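You operate a simulated robot arm through the tools that you are given. There is no shell and no other tool.

The job below is to be done with a simulated robot arm. You get a single attempt, and the scene is never put back.

Task
Run the beaker whose cap the ticket names once in the bath rack.
Fine: the bath is cool (30 C); beaker in the black holder, lid shut, then the rack button; wait till the rack stops.

The check looks at the end state, three seconds after you hand in, the way a careful person would. Anything else that was tipped, shoved, dropped, spilled or broken makes it a failure. A push-on lid holds only when it is set on centred and level and pressed home; a screw cap is set on level and turned clockwise until tight.

Robot
A 7-joint arm with a fingered hand, fixed in place. Base frame: the origin is on the floor under the middle of its stand, x ahead of it, y to its left, z up. Lengths are in mm, angles in rad, forces in N, time in s.
With the tool pointing down near the work surface it reaches from about 100 to 720 mm from the base axis. Its first joint turns from -1.204 to 3.002 rad. Payload 3.4 kg.
The TCP is the grasp point between the finger pads, 39 mm short of the fingertips. In the tool frame z runs along the fingers and y along their closing line. The gripper opens to 180 mm; its body begins 111 mm behind the TCP. The gripper is a hand of 3 fingers: y runs from the thumb to the fingers, the wrist lies at [0, 0, -262] in the tool frame.
Orientation is that of the tool frame in the base frame, as a unit quaternion [w, x, y, z]. With the fingers straight down and closing along the base's y, the tool's x points along the base's -x, its y along +y and its z along -z.

Tools
- The arm moves only by the tool apply_moves. Its argument "moves" is a list of rows, each a list of 6 numbers: the turn, a rotation vector about the base's x, y, z in units of 5 degrees (1.0 is 5 degrees), then the shift along the base's x, y, z in units of 30 mm (1.0 is 30 mm). In form: [[rx, ry, rz, dx, dy, dz], ...]. A call has 1 to 20 rows; each row shifts and turns the commanded pose from where the row before left it. A call with a number of a shift or a turn outside -1 to 1 is refused whole. A row lasts 0.2 s, in which the tool goes at most 50 mm and 0.15 rad; a call with a longer step from one row to the next is refused whole. Where a pose cannot be reached the arm comes as near as it can. A force on the tool above 90 N (or 10 N above the force at the start of the call, whichever is more), or a blocked arm, ends the call early, and 0.2 s more pass. In this call time passes only in rows, and 0.2 s behind the last. The reply holds the time, the measured pose of the TCP, the force on the tool along the base axes, the opening and the grip force, in the units named above and with some noise, with the torque about the TCP (base axes, N m) and any sound that the robot's microphone picked up.
- Cameras (640 x 400 px; columns grow to the right, rows downward): "scene" is fixed at [220.2, 497.2, 1496.1]; the picture's right is [-0.98, -0.20, 0.00], its down [-0.05, 0.25, -0.97] and it looks along [0.19, -0.95, -0.26] (base axes); focal length 368 px, centre (320, 200). "wrist" rides on the gripper at [63, -36, -128] in the tool frame; the picture's right is [0.50, 0.87, 0.00], its down [-0.75, 0.44, -0.49] and it looks along [-0.43, 0.25, 0.87] (tool axes); focal length 226 px, centre (320, 200). There is no depth. A picture from a camera that has moved, and an enlarged one, comes with that camera's place and axes in the base frame and with its lens. The place of the scene camera against the robot may be out by one fixed shift of up to 18 mm in any direction.
- capture(camera): a new picture of that camera. The clock stands still meanwhile.
- move_column(by): moves the trunk up (or, below 0, down) by that many mm; the arm rides with it, the base frame stays. It gives what a move gives, with no picture.
- finger_targets(finger1, finger2, thumb_bend): sets how far each is bent, from 0 (flat) to 1 (curled in); at 0.3 the hand is open as for a grip, at 0.7 the pads meet at the TCP. One left out holds its place. A second passes; each finger stops where it meets its share of the squeeze, and holds until it gets a number again. It is the only way to open and close the hand. It gives what a move gives, with no picture; readings hold the bend of each and the force on the fingers (four entries, about 0 where the hand has none), thumb and palm.
- zoom(camera, box): a new picture of the part [left, top, right, bottom] of that camera's present view, enlarged. The clock stands still meanwhile.
- hand_in(): hands the job in; it is judged then, once.

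Places have to be worked out from the pictures, the camera data and where the tool is seen. Open the gripper and draw the arm clear of the work before you hand the job in, unless the task says otherwise.

The tools are called after "Emit:" as name(argument=value, ...) on one line, values as JSON. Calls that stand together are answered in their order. apply_moves: Moves the arm, as the interface text tells. Its arguments: {"type":"object","properties":{"moves":{"type":"array","items":{"type":"array","items":{"type":"number"}}}},"required":["moves"]} The other tools are called the same way: move_column (by) moves the trunk up or down; finger_targets (finger1, finger2, thumb_bend) moves the fingers one by one; capture (camera) takes a picture; zoom (camera, box) takes an enlarged picture of a part of a camera's view; hand_in () hands the job in.

At the start:

```text
t: 0.0
tool_pos: [305.4, -426.7, 1464.0]
ee_rot: [0.0, 0.0, 1.0, 0.0]
ft_force: [0.7, 0.4, 0.5]
ft_torque: [-0.01, -0.02, -0.01]
width: 179.9
grip_force: 0.0
shape: jaw
bend: [0.3, 0.3, 0.3]
finger forces: [0.0, 0.1, 0.0, 0.0, 0.0, 0.0]
trunk travel left (down, up): [-450.0, 92.0]
```

scene: 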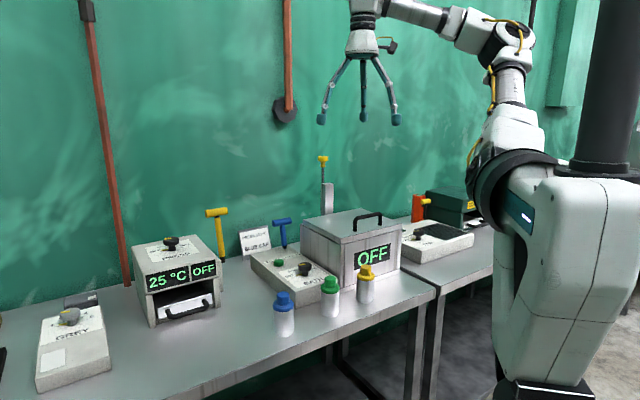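
wrist: 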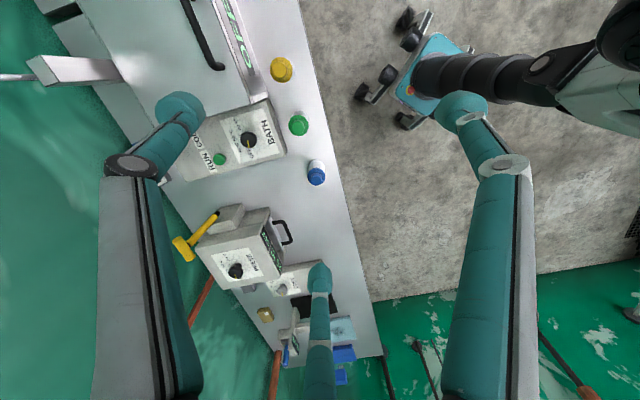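

I start by looking closely at the scene: ticket, bath, beakers and control boxes.

Emit:
zoom(camera="scene", box=[200, 200, 340, 290])

Emit:
zoom(camera="scene", box=[240, 200, 440, 330])

Emit:
zoom(camera="scene", box=[0, 220, 240, 390])

Emit:
zoom(camera="scene", box=[370, 170, 500, 270])

Emit:
zoom(camera="wrist", box=[170, 30, 350, 200])

Emit:
zoom(camera="wrist", box=[170, 190, 390, 380])

```text
4.44 times, centred on (270, 245) of scene
camera zoom: at [220.2, 497.2, 1496.1], right [-0.98, -0.2, 0.0], down [-0.05, 0.25, -0.97], along [0.19, -0.95, -0.26], focal length 1634 px, centre (542, 0)
```

zoom: 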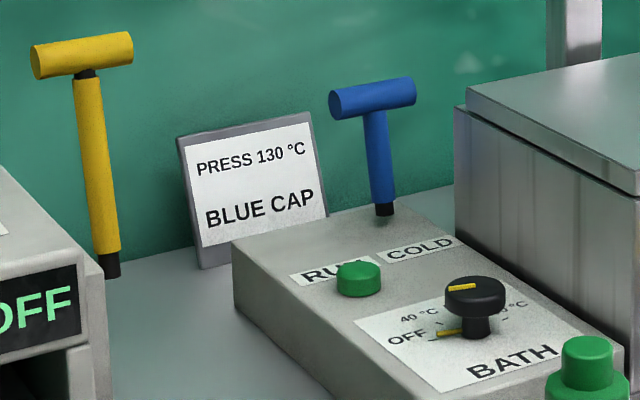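

```text
3.08 times, centred on (340, 265) of scene
camera zoom: at [220.2, 497.2, 1496.1], right [-0.98, -0.2, 0.0], down [-0.05, 0.25, -0.97], along [0.19, -0.95, -0.26], focal length 1131 px, centre (258, 0)
```

zoom: 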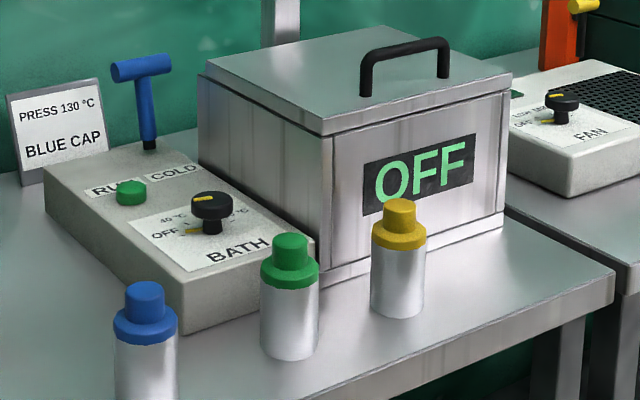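

```text
2.35 times, centred on (120, 305) of scene
camera zoom: at [220.2, 497.2, 1496.1], right [-0.98, -0.2, 0.0], down [-0.05, 0.25, -0.97], along [0.19, -0.95, -0.26], focal length 865 px, centre (791, -47)
```

zoom: 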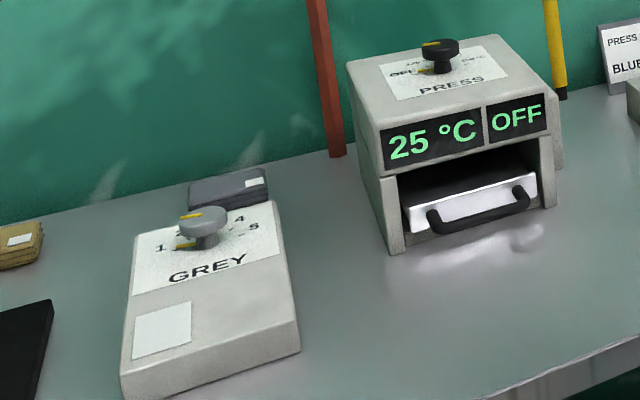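

```text
4.00 times, centred on (435, 220) of scene
camera zoom: at [220.2, 497.2, 1496.1], right [-0.98, -0.2, 0.0], down [-0.05, 0.25, -0.97], along [0.19, -0.95, -0.26], focal length 1471 px, centre (-140, 120)
```

zoom: 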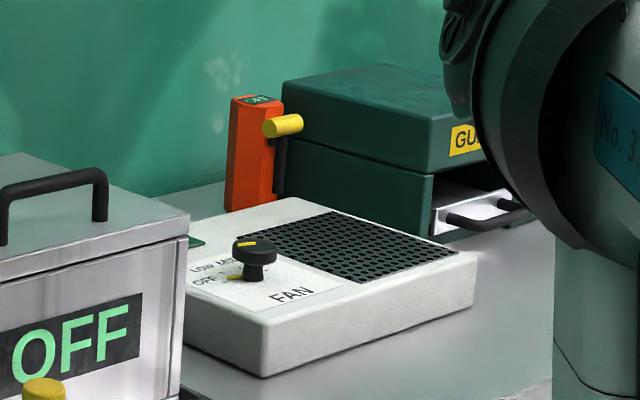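

```text
2.35 times, centred on (260, 115) of wrist
camera zoom: at [243.4, -463.0, 1591.5], right [-0.5, 0.87, 0.0], down [0.75, 0.44, 0.49], along [0.43, 0.25, -0.87], focal length 532 px, centre (461, 400)
```

zoom: 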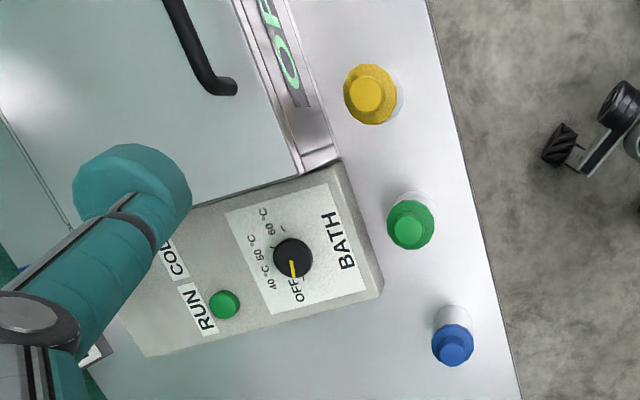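

```text
2.11 times, centred on (280, 285) of wrist
camera zoom: at [243.4, -463.0, 1591.5], right [-0.5, 0.87, 0.0], down [0.75, 0.44, 0.49], along [0.43, 0.25, -0.87], focal length 476 px, centre (404, 21)
```

zoom: 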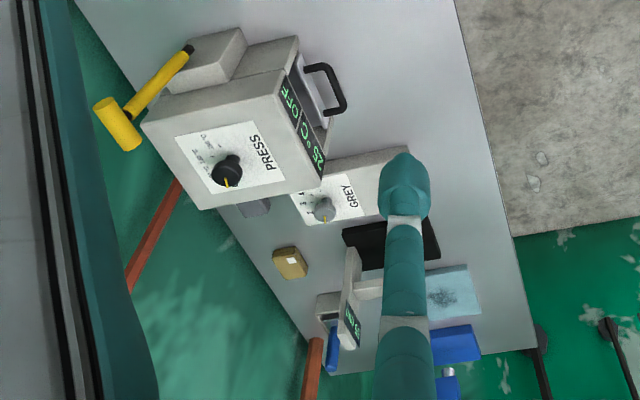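

The ticket says BLUE CAP, and the blue-capped beaker stands nearest the left of the row. I take more close-ups of the bath, its lid and the post behind it, to see how the lid opens.

Emit:
zoom(camera="scene", box=[290, 145, 420, 226])

Emit:
zoom(camera="scene", box=[290, 200, 420, 281])

Emit:
zoom(camera="scene", box=[250, 265, 390, 345])

Emit:
zoom(camera="wrist", box=[20, 0, 320, 190])

```text
4.92 times, centred on (355, 186) of scene
camera zoom: at [220.2, 497.2, 1496.1], right [-0.98, -0.2, 0.0], down [-0.05, 0.25, -0.97], along [0.19, -0.95, -0.26], focal length 1810 px, centre (148, 271)
```

zoom: 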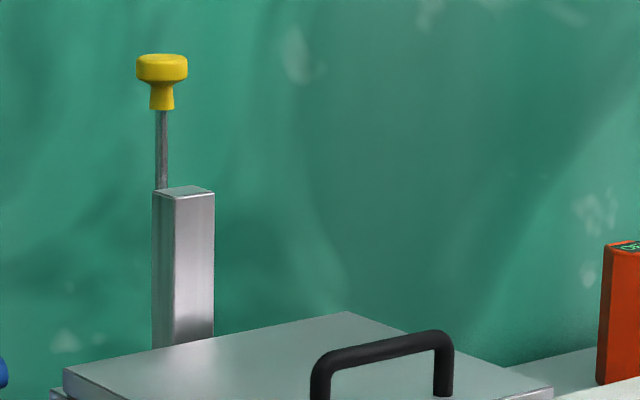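

```text
4.92 times, centred on (355, 240) of scene
camera zoom: at [220.2, 497.2, 1496.1], right [-0.98, -0.2, 0.0], down [-0.05, 0.25, -0.97], along [0.19, -0.95, -0.26], focal length 1810 px, centre (148, 1)
```

zoom: 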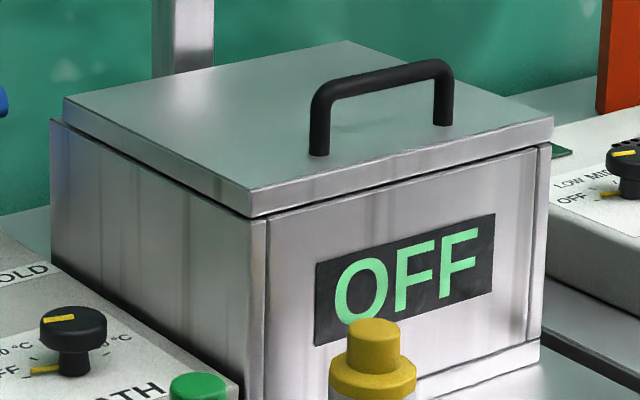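

```text
4.57 times, centred on (320, 305) of scene
camera zoom: at [220.2, 497.2, 1496.1], right [-0.98, -0.2, 0.0], down [-0.05, 0.25, -0.97], along [0.19, -0.95, -0.26], focal length 1681 px, centre (320, -280)
```

zoom: 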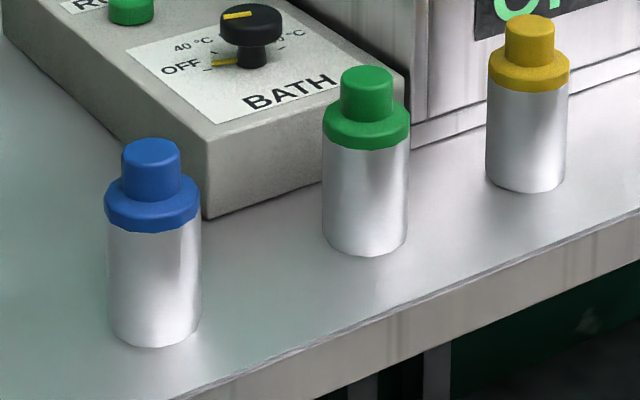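

```text
2.11 times, centred on (170, 95) of wrist
camera zoom: at [243.4, -463.0, 1591.5], right [-0.5, 0.87, 0.0], down [0.75, 0.44, 0.49], along [0.43, 0.25, -0.87], focal length 476 px, centre (636, 421)
```

zoom: 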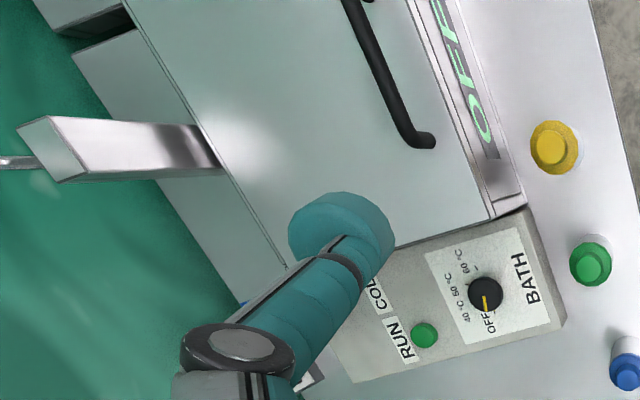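

Judging from both views, the bench runs at about 45° to the base axes. The blue beaker is near (487, -332), and the bath's front edge runs from about (371, -558) to (182, -739) with its lid near z 1075. I turn the hand about z so the wrist camera looks outward from the robot side, staying high up.

Emit:
apply_moves(moves=[[0, 0, -1, 0, 0, 0], [0, 0, -1, 0, 0, 0], [0, 0, -1, 0, 0, 0], [0, 0, -1, 0, 0, 0], [0, 0, -1, 0, 0, 0], [0, 0, -1, 0, 0, 0], [0, 0, -1, 0, 0, 0], [0, 0, -1, 0, 0, 0], [0, 0, -1, 0, 0, 0], [0, 0, -1, 0, 0, 0], [0, 0, -1, 0, 0, 0], [0, 0, -1, 0, 0, 0], [0, 0, -1, 0, 0, 0], [0, 0, -1, 0, 0, 0], [0, 0, -1, 0, 0, 0]])

Emit:
capture(camera="wrist")

Emit:
capture(camera="scene")

```text
t: 3.2
tool_pos: [305.9, -420.0, 1466.6]
ee_rot: [-0.003, 0.609, 0.793, -0.001]
ft_force: [-0.2, 0.7, 1.1]
ft_torque: [0.02, -0.01, 0.01]
width: 179.9
grip_force: 0.1
shape: jaw
bend: [0.3, 0.3, 0.3]
finger forces: [0.0, 0.0, 0.0, 0.0, 0.1, 0.0]
trunk travel left (down, up): [-450.0, 92.0]
```

```text
taken
camera wrist: at [255.5, -368.8, 1594.0], right [0.71, 0.71, 0.0], down [0.62, -0.62, 0.49], along [0.34, -0.35, -0.87], focal length 226 px, centre (320, 200)
```

wrist: 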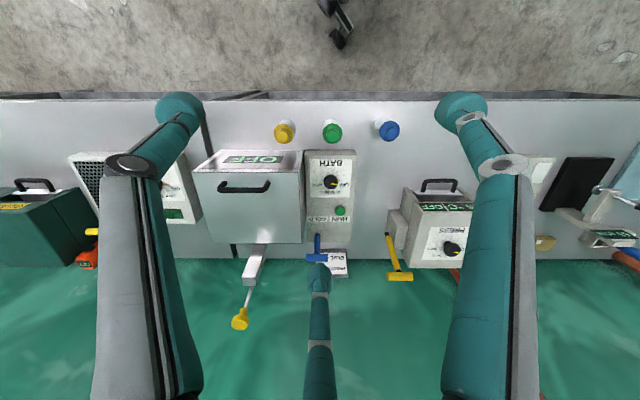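

```text
taken
```

scene: 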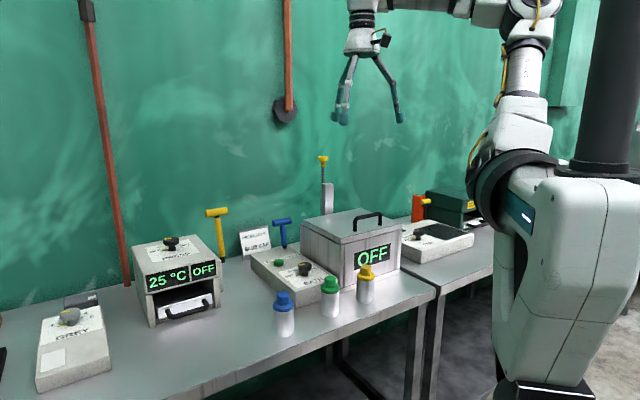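

The picture axes now line up with the bench, whose edge runs along azimuth about 45°. I zoom on the beakers, the bath and the box from here to measure them.

Emit:
zoom(camera="wrist", box=[260, 90, 420, 190])

Emit:
zoom(camera="wrist", box=[180, 130, 360, 280])

Emit:
zoom(camera="wrist", box=[200, 220, 340, 340])

```text
4.00 times, centred on (340, 140) of wrist
camera zoom: at [255.5, -368.8, 1594.0], right [0.71, 0.71, 0.0], down [0.62, -0.62, 0.49], along [0.34, -0.35, -0.87], focal length 904 px, centre (240, 440)
```

zoom: 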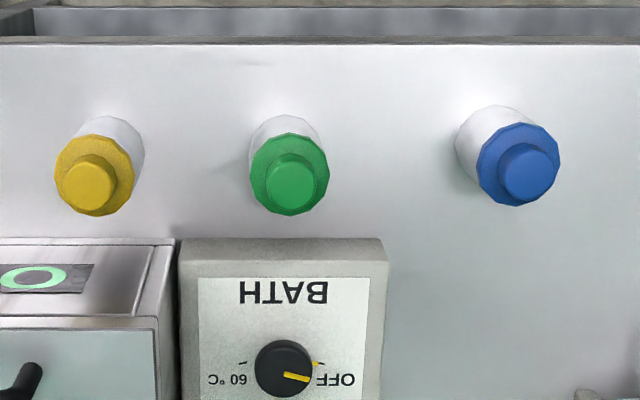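

```text
2.67 times, centred on (270, 205) of wrist
camera zoom: at [255.5, -368.8, 1594.0], right [0.71, 0.71, 0.0], down [0.62, -0.62, 0.49], along [0.34, -0.35, -0.87], focal length 603 px, centre (453, 187)
```

zoom: 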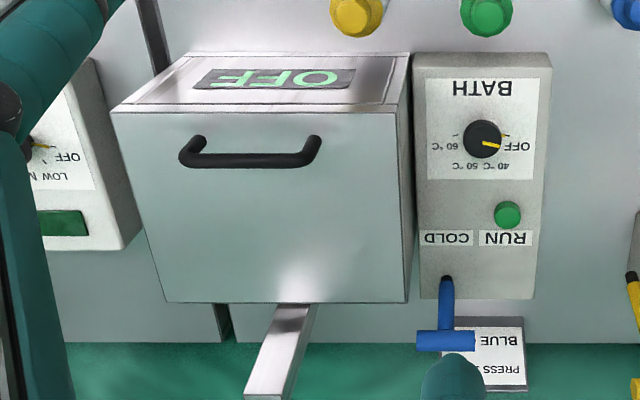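

```text
3.33 times, centred on (270, 280) of wrist
camera zoom: at [255.5, -368.8, 1594.0], right [0.71, 0.71, 0.0], down [0.62, -0.62, 0.49], along [0.34, -0.35, -0.87], focal length 754 px, centre (487, -67)
```

zoom: 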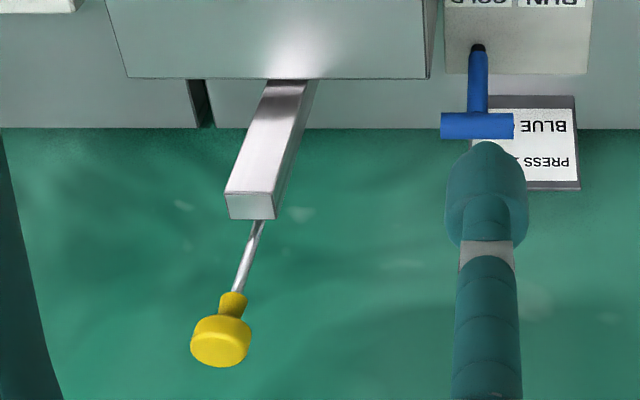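

The lid seems hinged at the back with its handle near the front, and the post and yellow knob stand behind the bath. My depth estimates from a short baseline are too loose, so I move nearer above the blue beaker (staying at z 1250) for a second view.

Emit:
apply_moves(moves=[[0, 0, 0, 0.725, 0.375, -0.9], [0, 0, 0, 0.725, 0.375, -0.9], [0, 0, 0, 0.725, 0.375, -0.9], [0, 0, 0, 0.725, 0.375, -0.9], [0, 0, 0, 0.725, 0.375, -0.9], [0, 0, 0, 0.725, 0.375, -0.9], [0, 0, 0, 0.725, 0.375, -0.9], [0, 0, 0, 0.725, 0.375, -0.9]])

Emit:
capture(camera="wrist")

Emit:
capture(camera="scene")

```text
t: 5.0
tool_pos: [480.9, -331.7, 1249.6]
ee_rot: [-0.002, 0.608, 0.794, -0.001]
ft_force: [0.1, -0.4, 0.4]
ft_torque: [-0.01, -0.01, 0.03]
width: 179.9
grip_force: 0.1
shape: jaw
bend: [0.3, 0.3, 0.3]
finger forces: [0.0, 0.0, 0.0, 0.0, 0.1, 0.0]
trunk travel left (down, up): [-450.0, 92.0]
```

```text
taken
camera wrist: at [431.8, -280.9, 1376.9], right [0.71, 0.71, 0.0], down [0.62, -0.62, 0.49], along [0.34, -0.35, -0.87], focal length 226 px, centre (320, 200)
```

wrist: 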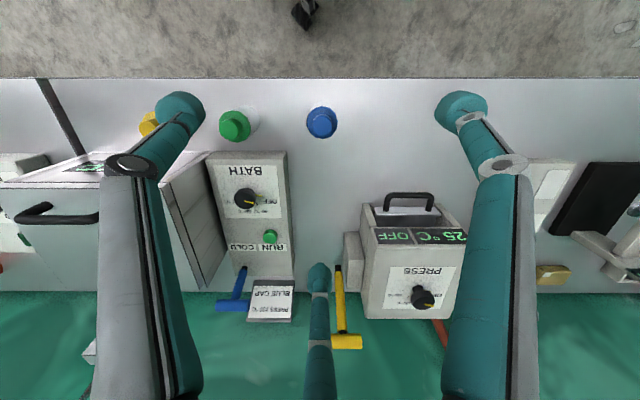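

```text
taken
```

scene: 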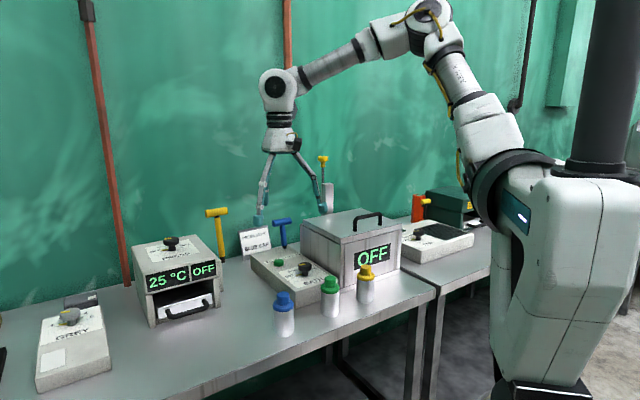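

Emit:
zoom(camera="wrist", box=[190, 80, 350, 180])

Emit:
zoom(camera="wrist", box=[180, 170, 340, 330])

```text
4.00 times, centred on (270, 130) of wrist
camera zoom: at [431.8, -280.9, 1376.9], right [0.71, 0.71, 0.0], down [0.62, -0.62, 0.49], along [0.34, -0.35, -0.87], focal length 904 px, centre (520, 480)
```

zoom: 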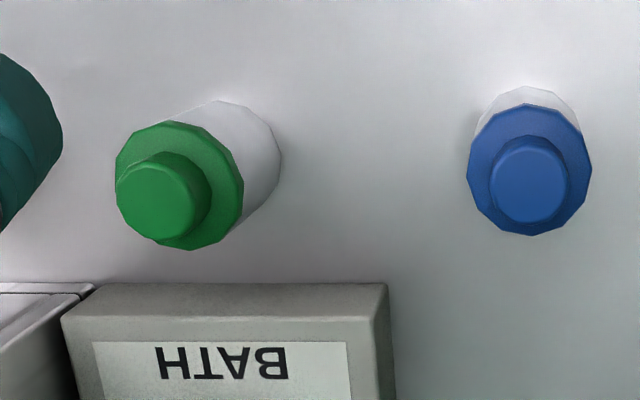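

```text
2.50 times, centred on (260, 250) of wrist
camera zoom: at [431.8, -280.9, 1376.9], right [0.71, 0.71, 0.0], down [0.62, -0.62, 0.49], along [0.34, -0.35, -0.87], focal length 565 px, centre (470, 75)
```

zoom: 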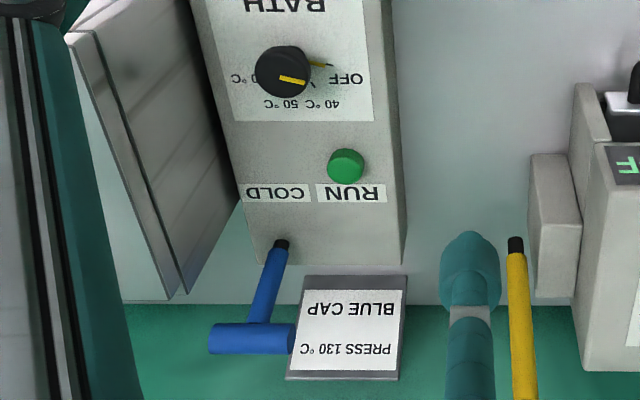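

Triangulating these two views puts the blue cap top at about (488, -331, 990), the bench at about z 880, the bath lid at z≈1070 (n from 655 to 882 mm outward), and the post top at 1174. I move over toward the bath at z≈1280 to study the lid, handle and hinge.

Emit:
apply_moves(moves=[[0, 0, 0, -0.825, -0.975, 0.125], [0, 0, 0, -0.825, -0.975, 0.125], [0, 0, 0, -0.825, -0.975, 0.125], [0, 0, 0, -0.825, -0.975, 0.125], [0, 0, 0, -0.825, -0.975, 0.125], [0, 0, 0, -0.825, -0.975, 0.125], [0, 0, 0, -0.825, -0.975, 0.125], [0, 0, 0, -0.825, -0.975, 0.125]])

Emit:
capture(camera="wrist")

Emit:
zoom(camera="wrist", box=[190, 120, 390, 300])

Emit:
capture(camera="scene")

```text
t: 6.8
tool_pos: [280.6, -564.3, 1281.8]
ee_rot: [-0.001, 0.609, 0.793, -0.001]
ft_force: [-0.2, -0.3, -0.8]
ft_torque: [0.01, 0.01, -0.02]
width: 179.8
grip_force: 0.1
shape: jaw
bend: [0.3, 0.3, 0.3]
finger forces: [0.1, 0.1, 0.0, 0.0, 0.1, 0.1]
trunk travel left (down, up): [-450.0, 92.0]
```

```text
taken
camera wrist: at [229.0, -513.1, 1409.7], right [0.71, 0.71, 0.0], down [0.62, -0.62, 0.49], along [0.34, -0.35, -0.87], focal length 226 px, centre (320, 200)
```

wrist: 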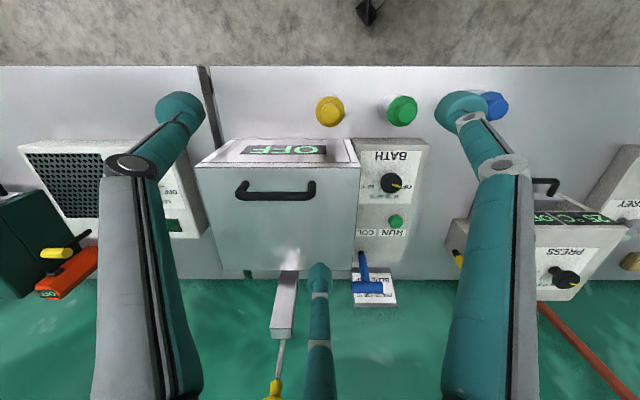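

```text
2.22 times, centred on (290, 210) of wrist
camera zoom: at [229.0, -513.1, 1409.7], right [0.71, 0.71, 0.0], down [0.62, -0.62, 0.49], along [0.34, -0.35, -0.87], focal length 502 px, centre (387, 178)
```

zoom: 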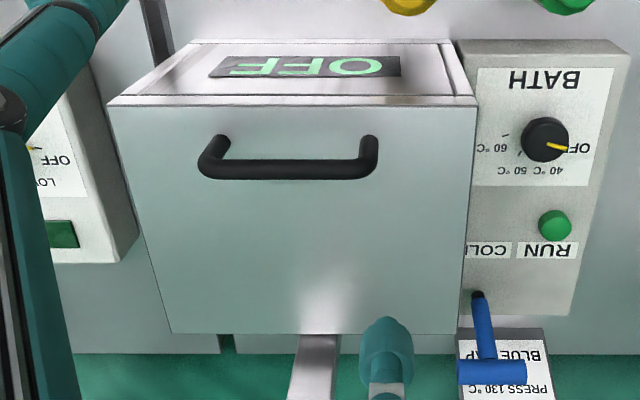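

```text
taken
```

scene: 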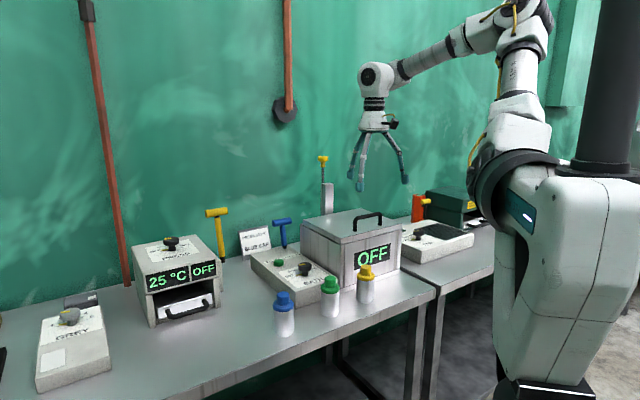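

The views agree: the bath spans u -400 to -135 mm and n 655 to 882 mm, and its lid top is at z≈1071. The handle bar is centred at (u -266, n 682, z≈1115), about 13 mm thick and 118 mm long, with roughly 37 mm of gap beneath it. I partly close the fingers, then turn the hand so its closing line lies across the bar and tilt it 30° outward.

Emit:
finger_targets(finger1=0.5, finger2=0.5, thumb_bend=0.5)

Emit:
apply_moves(moves=[[0, 0, -1, -0.08, -0.177, 0], [0, 0, -1, -0.08, -0.177, 0], [0, 0, -1, -0.08, -0.177, 0], [0, 0, -1, -0.08, -0.177, 0], [0, 0, -1, -0.08, -0.177, 0], [0, 0, -1, -0.08, -0.177, 0], [0, 0, -1, -0.08, -0.177, 0], [0, 0, -1, -0.08, -0.177, 0], [0, 0, -1, -0.08, -0.177, 0], [0, 0, -1, -0.08, -0.177, 0], [0, 0, -1, -0.08, -0.177, 0], [0, 0, -1, -0.08, -0.177, 0], [-0.707, -0.707, 0, 0, 0, 0], [-0.707, -0.707, 0, 0, 0, 0], [-0.707, -0.707, 0, 0, 0, 0], [-0.707, -0.707, 0, 0, 0, 0], [-0.707, -0.707, 0, 0, 0, 0], [-0.707, -0.707, 0, 0, 0, 0]])

Emit:
capture(camera="wrist")

Emit:
capture(camera="scene")

```text
t: 7.8
tool_pos: [280.8, -562.2, 1282.8]
ee_rot: [-0.002, 0.609, 0.793, -0.001]
ft_force: [0.3, 0.3, -0.1]
ft_torque: [-0.01, -0.01, 0.0]
width: 73.5
grip_force: 0.1
shape: fingers
bend: [0.5, 0.5, 0.5]
finger forces: [0.1, 0.0, 0.0, 0.0, 0.0, 0.0]
trunk travel left (down, up): [-450.0, 92.0]
```

```text
t: 11.6
tool_pos: [267.2, -739.6, 1244.6]
ee_rot: [0.235, 0.892, 0.372, 0.102]
ft_force: [0.2, -0.5, 0.5]
ft_torque: [0.03, -0.02, 0.02]
width: 73.5
grip_force: 0.1
shape: fingers
bend: [0.5, 0.5, 0.5]
finger forces: [0.0, 0.0, 0.0, 0.0, 0.0, 0.0]
out of reach, approached as far as the arm can: row 10, 11, 12, 13, 14, 15, 16, 17, 18
trunk travel left (down, up): [-450.0, 92.0]
```

```text
taken
camera wrist: at [241.7, -627.3, 1338.2], right [0.89, -0.18, 0.43], down [-0.44, -0.63, 0.64], along [0.16, -0.75, -0.64], focal length 226 px, centre (320, 200)
```

wrist: 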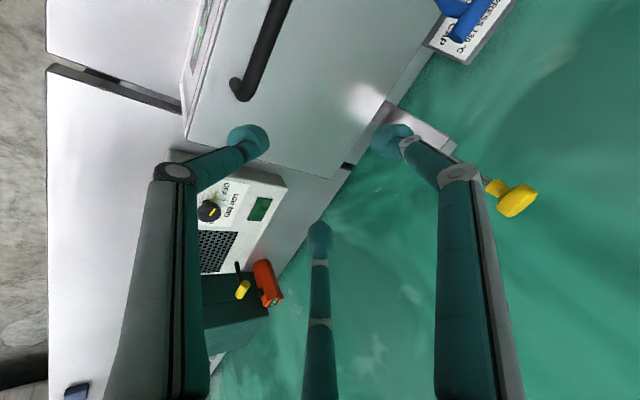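

```text
taken
```

scene: 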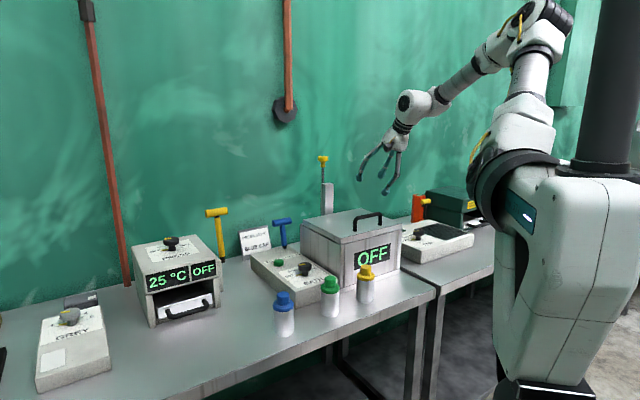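

The orientation was reached, but the position drifted outward because the wrist went past the first joint's azimuth limit (about -69°). I re-aim: the tool's horizontal direction nearer azimuth -70°, gripping right of the bar's middle, which keeps the wrist at azimuth around -63°. First come the turn and a shift inward.

Emit:
apply_moves(moves=[[-0.677, 0.453, -0.487, 0.38, 0.41, 0], [-0.677, 0.453, -0.487, 0.38, 0.41, 0], [-0.677, 0.453, -0.487, 0.38, 0.41, 0]])

```text
t: 12.4
tool_pos: [310.7, -796.8, 1189.6]
ee_rot: [0.296, 0.894, 0.335, -0.002]
ft_force: [0.4, -0.1, -0.1]
ft_torque: [-0.01, 0.01, -0.02]
width: 73.2
grip_force: 0.0
shape: fingers
bend: [0.5, 0.5, 0.5]
finger forces: [0.0, 0.0, 0.0, 0.1, 0.0, 0.0]
out of reach, approached as far as the arm can: row 1, 2, 3
trunk travel left (down, up): [-450.0, 92.0]
```

The problem is the last wrist joint: it cannot turn as far as -120° and beyond. I undo the tilt and turn back the other way so the hand can approach with the thumb on the far side instead, checking where the commanded pose stands.

Emit:
apply_moves(moves=[[0.677, -0.453, 0.487, 0, 0.1, 0], [0.677, -0.453, 0.487, 0, 0.1, 0], [0.677, -0.453, 0.487, 0, 0.1, 0], [0.707, 0.707, 0, 0, 0.1, 0], [0.707, 0.707, 0, 0, 0.1, 0], [0.707, 0.707, 0, 0, 0.1, 0], [0.707, 0.707, 0, 0, 0.1, 0], [0.707, 0.707, 0, 0, 0.1, 0], [0.707, 0.707, 0, 0, 0.1, 0], [0, 0, 1, 0, 0.1, 0], [0, 0, 1, 0, 0.1, 0], [0, 0, 1, 0, 0.1, 0], [0, 0, 1, 0, 0.1, 0], [0, 0, 1, 0, 0.1, 0], [0, 0, 1, 0, 0.1, 0], [0, 0, 1, 0, 0.1, 0], [0, 0, 1, 0, 0.1, 0], [0, 0, 1, 0, 0.1, 0], [0, 0, 1, 0, 0.1, 0], [0, 0, 1, 0, 0.1, 0]])

```text
t: 16.6
tool_pos: [306.7, -737.0, 1192.4]
ee_rot: [-0.002, 0.642, 0.767, -0.001]
ft_force: [0.8, -0.5, -0.4]
ft_torque: [-0.01, -0.02, 0.01]
width: 73.2
grip_force: 0.1
shape: fingers
bend: [0.5, 0.5, 0.5]
finger forces: [0.1, 0.0, 0.0, 0.0, 0.1, 0.0]
trunk travel left (down, up): [-450.0, 92.0]
```

Each call starts from the measured pose, and straight down at radius 799 (z 1192) is reachable. So I keep the tool vertical, turn it to yaw +45° (thumb on the far side, fingers on the robot side) and hover above the handle centre.

Emit:
apply_moves(moves=[[0, 0, 1, -0.016, 0.116, 0.063], [0, 0, 1, -0.016, 0.116, 0.063], [0, 0, 1, -0.016, 0.116, 0.063], [0, 0, 1, -0.016, 0.116, 0.063], [0, 0, 1, -0.016, 0.116, 0.063], [0, 0, 1, -0.016, 0.116, 0.063], [0, 0, 1, -0.016, 0.116, 0.063], [0, 0, 1, -0.016, 0.116, 0.063], [0, 0, 1, -0.016, 0.116, 0.063], [0, 0, 1, -0.016, 0.116, 0.063], [0, 0, 1, -0.016, 0.116, 0.063], [0, 0, 1, -0.016, 0.116, 0.063], [0, 0, 1, -0.016, 0.116, 0.063], [0, 0, 1, -0.016, 0.116, 0.063], [0, 0, 1, -0.016, 0.116, 0.063], [0, 0, 1, -0.016, 0.116, 0.063], [0, 0, 1, -0.016, 0.116, 0.063], [0, 0, 1, -0.016, 0.116, 0.063], [0, 0, 1, -0.016, 0.116, 0.063], [0, 0, 1, -0.016, 0.116, 0.063]])

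Emit:
apply_moves(moves=[[0, 0, 1, 0, 0, 0], [0, 0, 1, 0, 0, 0], [0, 0, 1, 0, 0, 0], [0, 0, 1, 0, 0, 0], [0, 0, 1, 0, 0, 0]])

Emit:
capture(camera="wrist")

Emit:
capture(camera="scene")

```text
t: 20.8
tool_pos: [295.7, -667.7, 1229.6]
ee_rot: [0.0, -0.175, 0.985, -0.001]
ft_force: [0.4, 0.0, 1.0]
ft_torque: [0.02, -0.02, 0.0]
width: 73.3
grip_force: 0.0
shape: fingers
bend: [0.5, 0.5, 0.5]
finger forces: [0.0, 0.1, 0.0, 0.1, 0.0, 0.0]
trunk travel left (down, up): [-450.0, 92.0]
```

```text
t: 22.0
tool_pos: [296.5, -667.5, 1229.9]
ee_rot: [0.001, -0.383, 0.924, -0.002]
ft_force: [0.1, 0.6, 0.9]
ft_torque: [0.02, 0.01, 0.01]
width: 73.4
grip_force: 0.0
shape: fingers
bend: [0.5, 0.5, 0.5]
finger forces: [0.0, 0.0, 0.1, 0.0, 0.1, 0.1]
trunk travel left (down, up): [-450.0, 92.0]
```

```text
taken
camera wrist: at [277.8, -736.6, 1356.5], right [-0.97, 0.26, 0.0], down [0.22, 0.84, 0.49], along [0.13, 0.47, -0.87], focal length 226 px, centre (320, 200)
```

wrist: 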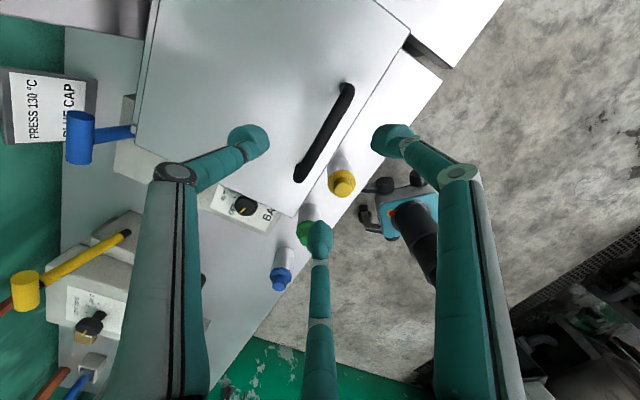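

```text
taken
```

scene: 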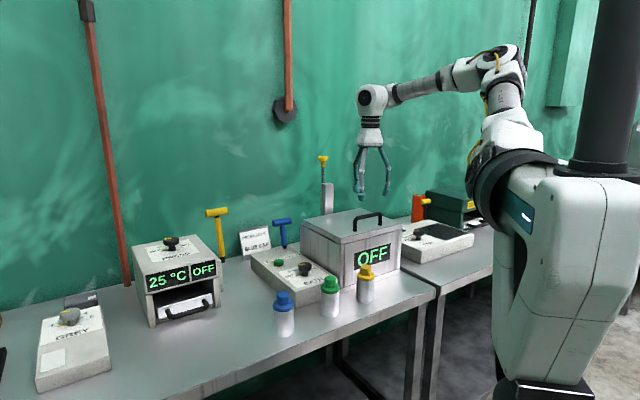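

The hand now hangs over the handle with the closing line across it. I zoom to refine the handle's position relative to the TCP.

Emit:
zoom(camera="wrist", box=[250, 70, 400, 210])

Emit:
zoom(camera="scene", box=[310, 140, 430, 240])

```text
2.86 times, centred on (325, 140) of wrist
camera zoom: at [277.8, -736.6, 1356.5], right [-0.97, 0.26, 0.0], down [0.22, 0.84, 0.49], along [0.13, 0.47, -0.87], focal length 646 px, centre (306, 371)
```

zoom: 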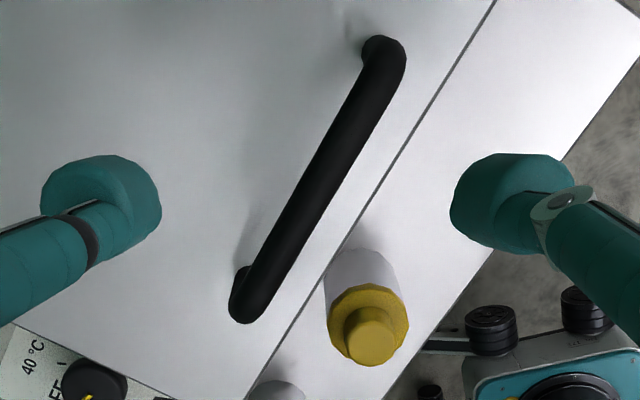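

```text
4.00 times, centred on (370, 190) of scene
camera zoom: at [220.2, 497.2, 1496.1], right [-0.98, -0.2, 0.0], down [-0.05, 0.25, -0.97], along [0.19, -0.95, -0.26], focal length 1471 px, centre (120, 240)
```

zoom: 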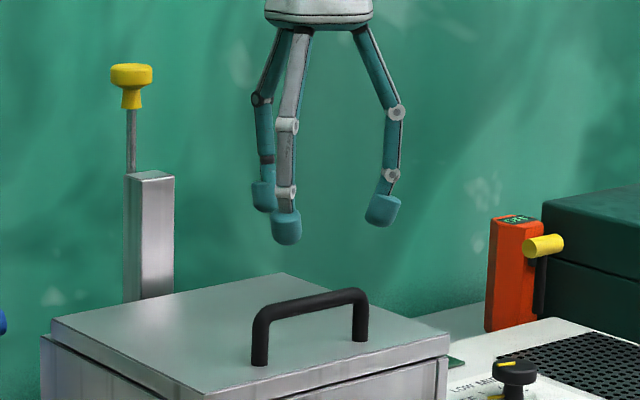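

Combining views, the bar centre is at about (u -269, n 685, z 1113), i.e. base (294, -675, 1113). I shift 7 mm and descend so the TCP is about 10 mm above the bar centre.

Emit:
apply_moves(moves=[[0, 0, 0, -0.08, -0.237, 0], [0, 0, 0, 0, 0, -0.8], [0, 0, 0, 0, 0, -0.8], [0, 0, 0, 0, 0, -0.8], [0, 0, 0, 0, 0, -0.6], [0, 0, 0, 0, 0, -0.55]])

Emit:
capture(camera="wrist")

Emit:
zoom(camera="scene", box=[310, 140, 430, 240])

```text
t: 23.4
tool_pos: [294.8, -672.7, 1122.7]
ee_rot: [0.0, -0.384, 0.923, 0.0]
ft_force: [-0.3, -0.9, 0.1]
ft_torque: [-0.02, 0.0, 0.02]
width: 73.5
grip_force: 0.0
shape: fingers
bend: [0.5, 0.5, 0.5]
finger forces: [0.0, 0.0, 0.0, 0.0, 0.1, 0.0]
trunk travel left (down, up): [-450.0, 92.0]
```

```text
taken
camera wrist: at [276.0, -742.4, 1249.7], right [-0.97, 0.26, 0.0], down [0.22, 0.84, 0.49], along [0.13, 0.47, -0.87], focal length 226 px, centre (320, 200)
```

wrist: 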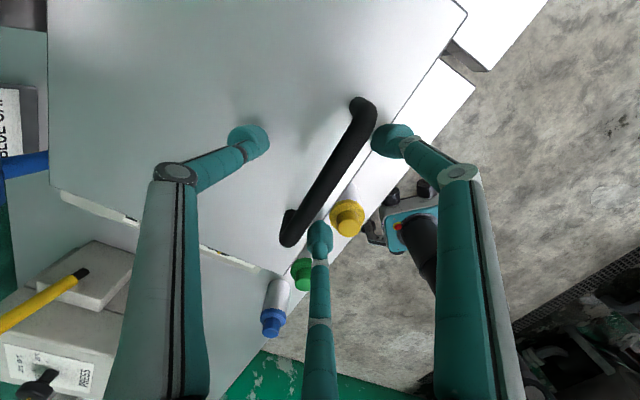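

```text
4.00 times, centred on (370, 190) of scene
camera zoom: at [220.2, 497.2, 1496.1], right [-0.98, -0.2, 0.0], down [-0.05, 0.25, -0.97], along [0.19, -0.95, -0.26], focal length 1471 px, centre (120, 240)
```

zoom: 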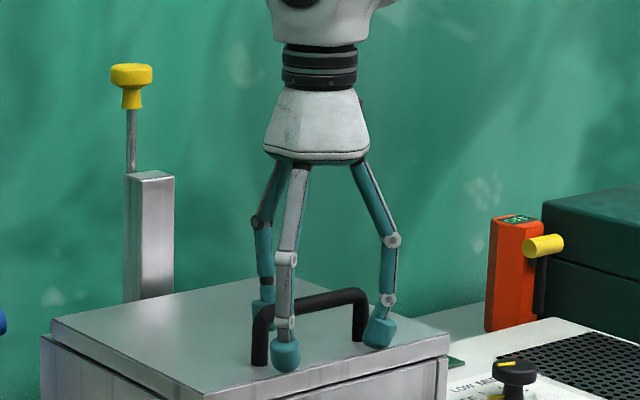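

The two fingers are on the robot side of the bar and the thumb on the far side. I close onto the bar.

Emit:
finger_targets(finger1=0.7, finger2=0.7, thumb_bend=0.7)

Emit:
zoom(camera="scene", box=[310, 140, 430, 240])

Emit:
capture(camera="wrist")

```text
t: 24.4
tool_pos: [295.1, -673.5, 1122.8]
ee_rot: [0.001, -0.383, 0.924, -0.002]
ft_force: [0.7, -0.2, 0.5]
ft_torque: [0.0, 0.02, -0.03]
width: 0.0
grip_force: 0.0
shape: fingers
bend: [0.7, 0.7, 0.7]
finger forces: [0.0, 0.1, 0.0, 0.0, 0.1, 0.1]
trunk travel left (down, up): [-450.0, 92.0]
```

```text
4.00 times, centred on (370, 190) of scene
camera zoom: at [220.2, 497.2, 1496.1], right [-0.98, -0.2, 0.0], down [-0.05, 0.25, -0.97], along [0.19, -0.95, -0.26], focal length 1471 px, centre (120, 240)
```

zoom: 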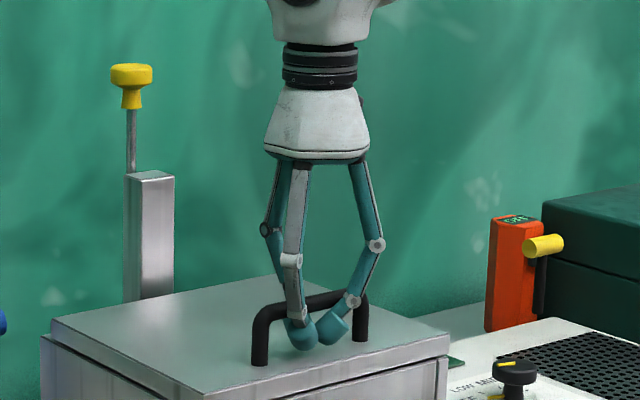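

```text
taken
camera wrist: at [275.8, -742.0, 1250.6], right [-0.97, 0.26, 0.0], down [0.22, 0.84, 0.49], along [0.13, 0.47, -0.87], focal length 226 px, centre (320, 200)
```

wrist: 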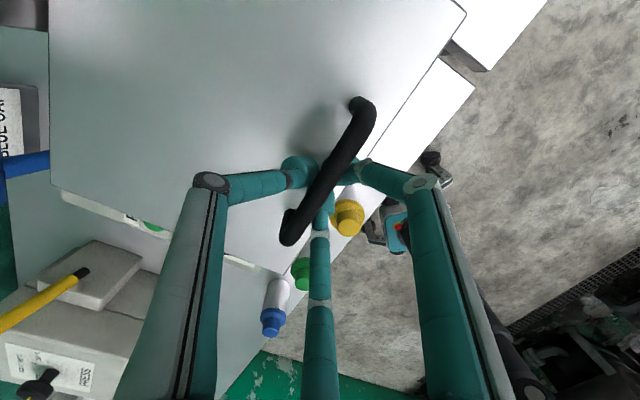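

The fingertips have closed together underneath the bar with no force, making a loose hook around it, which suits a turning lid. I lift about 20 mm along the expected arc and read the force.

Emit:
apply_moves(moves=[[0, 0, 0, 0.03, -0.03, 0.25], [0, 0, 0, 0.03, -0.03, 0.25], [0, 0, 0, 0.03, -0.03, 0.25]])

Emit:
zoom(camera="scene", box=[290, 140, 430, 260])

```text
t: 25.2
tool_pos: [297.7, -676.1, 1145.6]
ee_rot: [0.001, -0.383, 0.924, -0.001]
ft_force: [-1.4, 1.4, -5.2]
ft_torque: [0.0, 0.01, 0.03]
width: 0.2
grip_force: 2.3
shape: fingers
bend: [0.69, 0.69, 0.7]
finger forces: [2.4, 2.4, 0.0, 0.1, 0.5, 0.0]
trunk travel left (down, up): [-450.0, 92.0]
```

```text
3.33 times, centred on (360, 200) of scene
camera zoom: at [220.2, 497.2, 1496.1], right [-0.98, -0.2, 0.0], down [-0.05, 0.25, -0.97], along [0.19, -0.95, -0.26], focal length 1226 px, centre (187, 200)
```

zoom: 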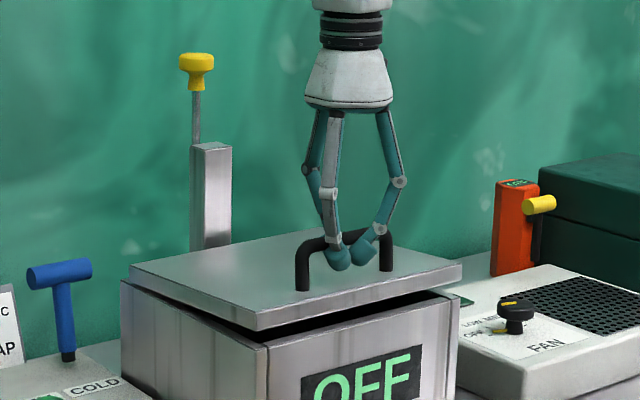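

The lid swings up on a rear hinge with only about 5 N. I continue along the arc in small steps to about 35° open.

Emit:
apply_moves(moves=[[0, 0, 0, 0.08, -0.08, 0.274], [0, 0, 0, 0.08, -0.08, 0.273], [0, 0, 0, 0.096, -0.096, 0.262], [0, 0, 0, 0.097, -0.097, 0.261], [0, 0, 0, 0.112, -0.112, 0.249], [0, 0, 0, 0.112, -0.112, 0.248], [0, 0, 0, 0.127, -0.127, 0.235], [0, 0, 0, 0.128, -0.128, 0.235], [0, 0, 0, 0.141, -0.141, 0.217], [0, 0, 0, 0.142, -0.142, 0.216], [0, 0, 0, 0.153, -0.153, 0.2], [0, 0, 0, 0.153, -0.153, 0.2]])

Emit:
capture(camera="scene")

Emit:
capture(camera="wrist")

```text
t: 27.8
tool_pos: [338.9, -718.3, 1232.3]
ee_rot: [0.001, -0.382, 0.924, -0.002]
ft_force: [-6.6, 7.5, 2.5]
ft_torque: [0.19, 0.16, -0.01]
width: 3.2
grip_force: 4.0
shape: fingers
bend: [0.68, 0.68, 0.7]
finger forces: [4.1, 3.7, 0.0, 0.0, 0.0, 0.0]
trunk travel left (down, up): [-450.0, 92.0]
```

```text
taken
```

scene: 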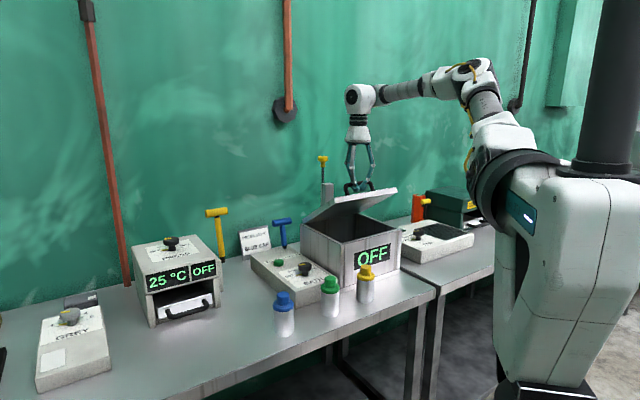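

```text
taken
camera wrist: at [319.7, -787.5, 1360.0], right [-0.97, 0.26, 0.0], down [0.22, 0.84, 0.49], along [0.13, 0.47, -0.87], focal length 226 px, centre (320, 200)
```

wrist: 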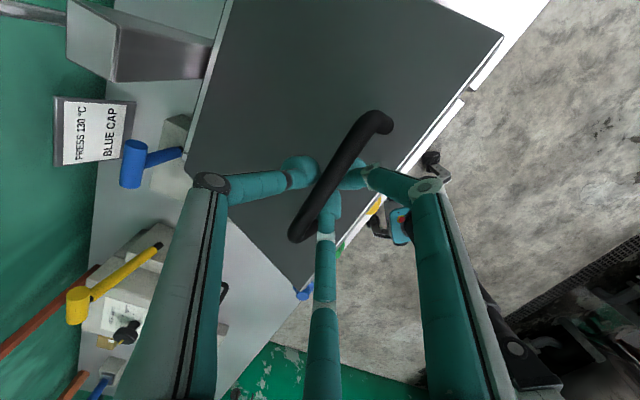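

The lid is about 35° open and the fingers push the bar with about 10 N. I carry on along the arc toward about 60°, favouring upward a little.

Emit:
apply_moves(moves=[[0, 0, 0, 0.14, -0.14, 0.22], [0, 0, 0, 0.166, -0.166, 0.2], [0, 0, 0, 0.176, -0.176, 0.17], [0, 0, 0, 0.176, -0.176, 0.16], [0, 0, 0, 0.185, -0.185, 0.15], [0, 0, 0, 0.185, -0.185, 0.14], [0, 0, 0, 0.193, -0.193, 0.12], [0, 0, 0, 0.193, -0.193, 0.11]])

Emit:
zoom(camera="scene", box=[270, 70, 450, 290])

Emit:
capture(camera="wrist")

```text
t: 29.6
tool_pos: [383.5, -761.4, 1268.9]
ee_rot: [0.001, -0.383, 0.924, -0.002]
ft_force: [-5.0, 3.6, 0.9]
ft_torque: [0.05, 0.06, -0.05]
width: 0.9
grip_force: 2.5
shape: fingers
bend: [0.69, 0.69, 0.7]
finger forces: [2.5, 2.3, 0.1, 0.1, 0.1, 0.0]
trunk travel left (down, up): [-450.0, 92.0]
```

```text
1.82 times, centred on (360, 180) of scene
camera zoom: at [220.2, 497.2, 1496.1], right [-0.98, -0.2, 0.0], down [-0.05, 0.25, -0.97], along [0.19, -0.95, -0.26], focal length 669 px, centre (247, 236)
```

zoom: 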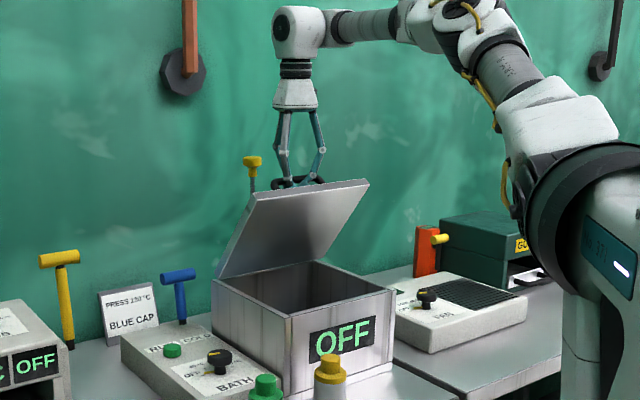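

```text
taken
camera wrist: at [364.3, -831.3, 1396.4], right [-0.97, 0.26, 0.0], down [0.22, 0.84, 0.49], along [0.13, 0.47, -0.87], focal length 226 px, centre (320, 200)
```

wrist: 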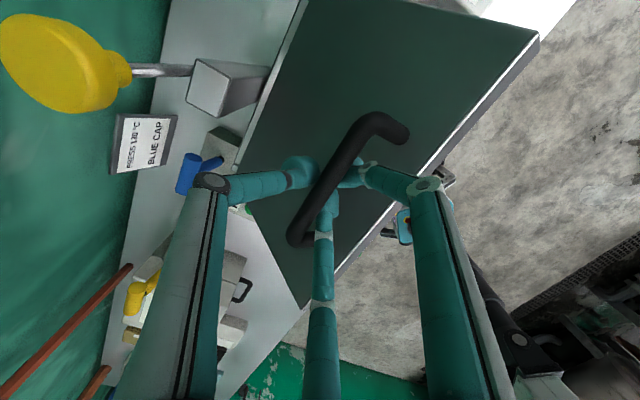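

Lid at about 57°. I continue gently toward vertical, watching for the yellow knob behind.

Emit:
apply_moves(moves=[[0, 0, 0, 0.189, -0.189, 0.1], [0, 0, 0, 0.189, -0.189, 0.09], [0, 0, 0, 0.189, -0.189, 0.07], [0, 0, 0, 0.189, -0.189, 0.06], [0, 0, 0, 0.189, -0.189, 0.04], [0, 0, 0, 0.189, -0.189, 0.03]])

Emit:
zoom(camera="scene", box=[270, 70, 450, 290])

Emit:
capture(camera="wrist")

```text
t: 31.0
tool_pos: [420.1, -799.7, 1281.7]
ee_rot: [0.0, -0.384, 0.923, -0.001]
ft_force: [-2.1, 2.8, 0.9]
ft_torque: [0.07, 0.03, -0.02]
width: 0.0
grip_force: 0.9
shape: fingers
bend: [0.69, 0.69, 0.7]
finger forces: [1.9, 1.7, 0.0, 0.1, 0.0, 0.0]
trunk travel left (down, up): [-450.0, 92.0]
```

```text
1.82 times, centred on (360, 180) of scene
camera zoom: at [220.2, 497.2, 1496.1], right [-0.98, -0.2, 0.0], down [-0.05, 0.25, -0.97], along [0.19, -0.95, -0.26], focal length 669 px, centre (247, 236)
```

zoom: 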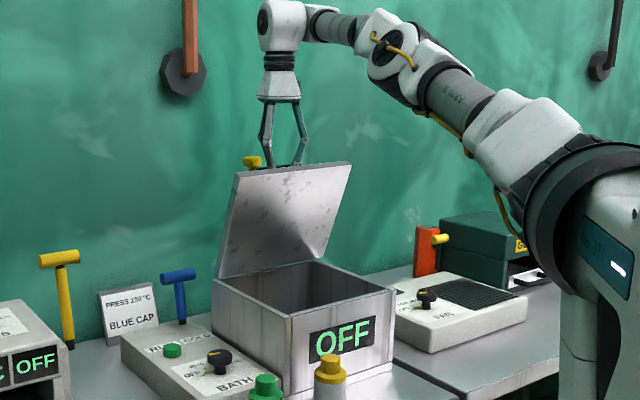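

```text
taken
camera wrist: at [401.3, -869.3, 1409.7], right [-0.97, 0.26, 0.0], down [0.22, 0.84, 0.49], along [0.13, 0.47, -0.87], focal length 226 px, centre (320, 200)
```

wrist: 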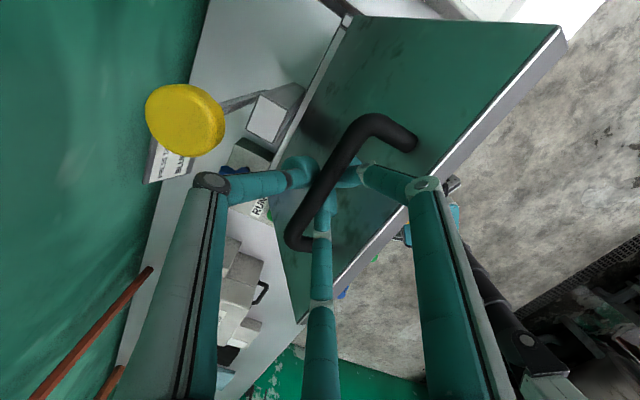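

The lid is at roughly 73° and the thumb is nearing the yellow knob (at n≈951). Before going on, I test whether the lid holds by itself: back off 12 mm toward the robot and look.

Emit:
apply_moves(moves=[[0, 0, 0, -0.1, 0.1, -0.03], [0, 0, 0, -0.1, 0.1, -0.03], [0, 0, 0, -0.1, 0.1, -0.03]])

Emit:
zoom(camera="scene", box=[290, 130, 410, 240])

Emit:
zoom(camera="wrist", box=[130, 60, 430, 260])

```text
t: 31.8
tool_pos: [410.2, -789.7, 1279.4]
ee_rot: [0.001, -0.382, 0.924, -0.002]
ft_force: [0.2, -1.1, -0.3]
ft_torque: [0.01, 0.0, 0.01]
width: 0.0
grip_force: 0.4
shape: fingers
bend: [0.7, 0.7, 0.7]
finger forces: [0.0, 0.0, 0.1, 0.0, 0.8, 0.0]
trunk travel left (down, up): [-450.0, 92.0]
```

```text
3.64 times, centred on (350, 185) of scene
camera zoom: at [220.2, 497.2, 1496.1], right [-0.98, -0.2, 0.0], down [-0.05, 0.25, -0.97], along [0.19, -0.95, -0.26], focal length 1337 px, centre (211, 254)
```

zoom: 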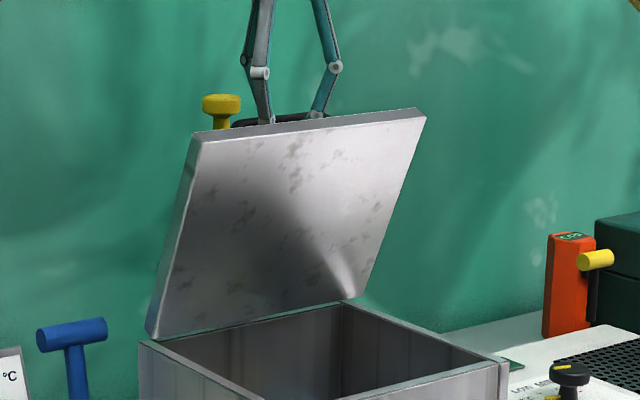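

```text
2.00 times, centred on (280, 160) of wrist
camera zoom: at [390.6, -858.8, 1406.5], right [-0.97, 0.26, 0.0], down [0.22, 0.84, 0.49], along [0.13, 0.47, -0.87], focal length 452 px, centre (400, 280)
```

zoom: 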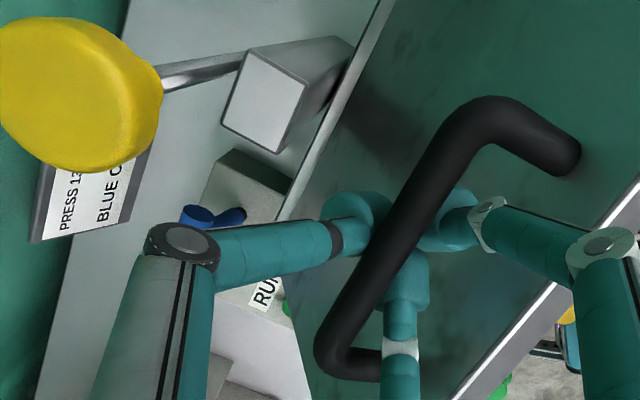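

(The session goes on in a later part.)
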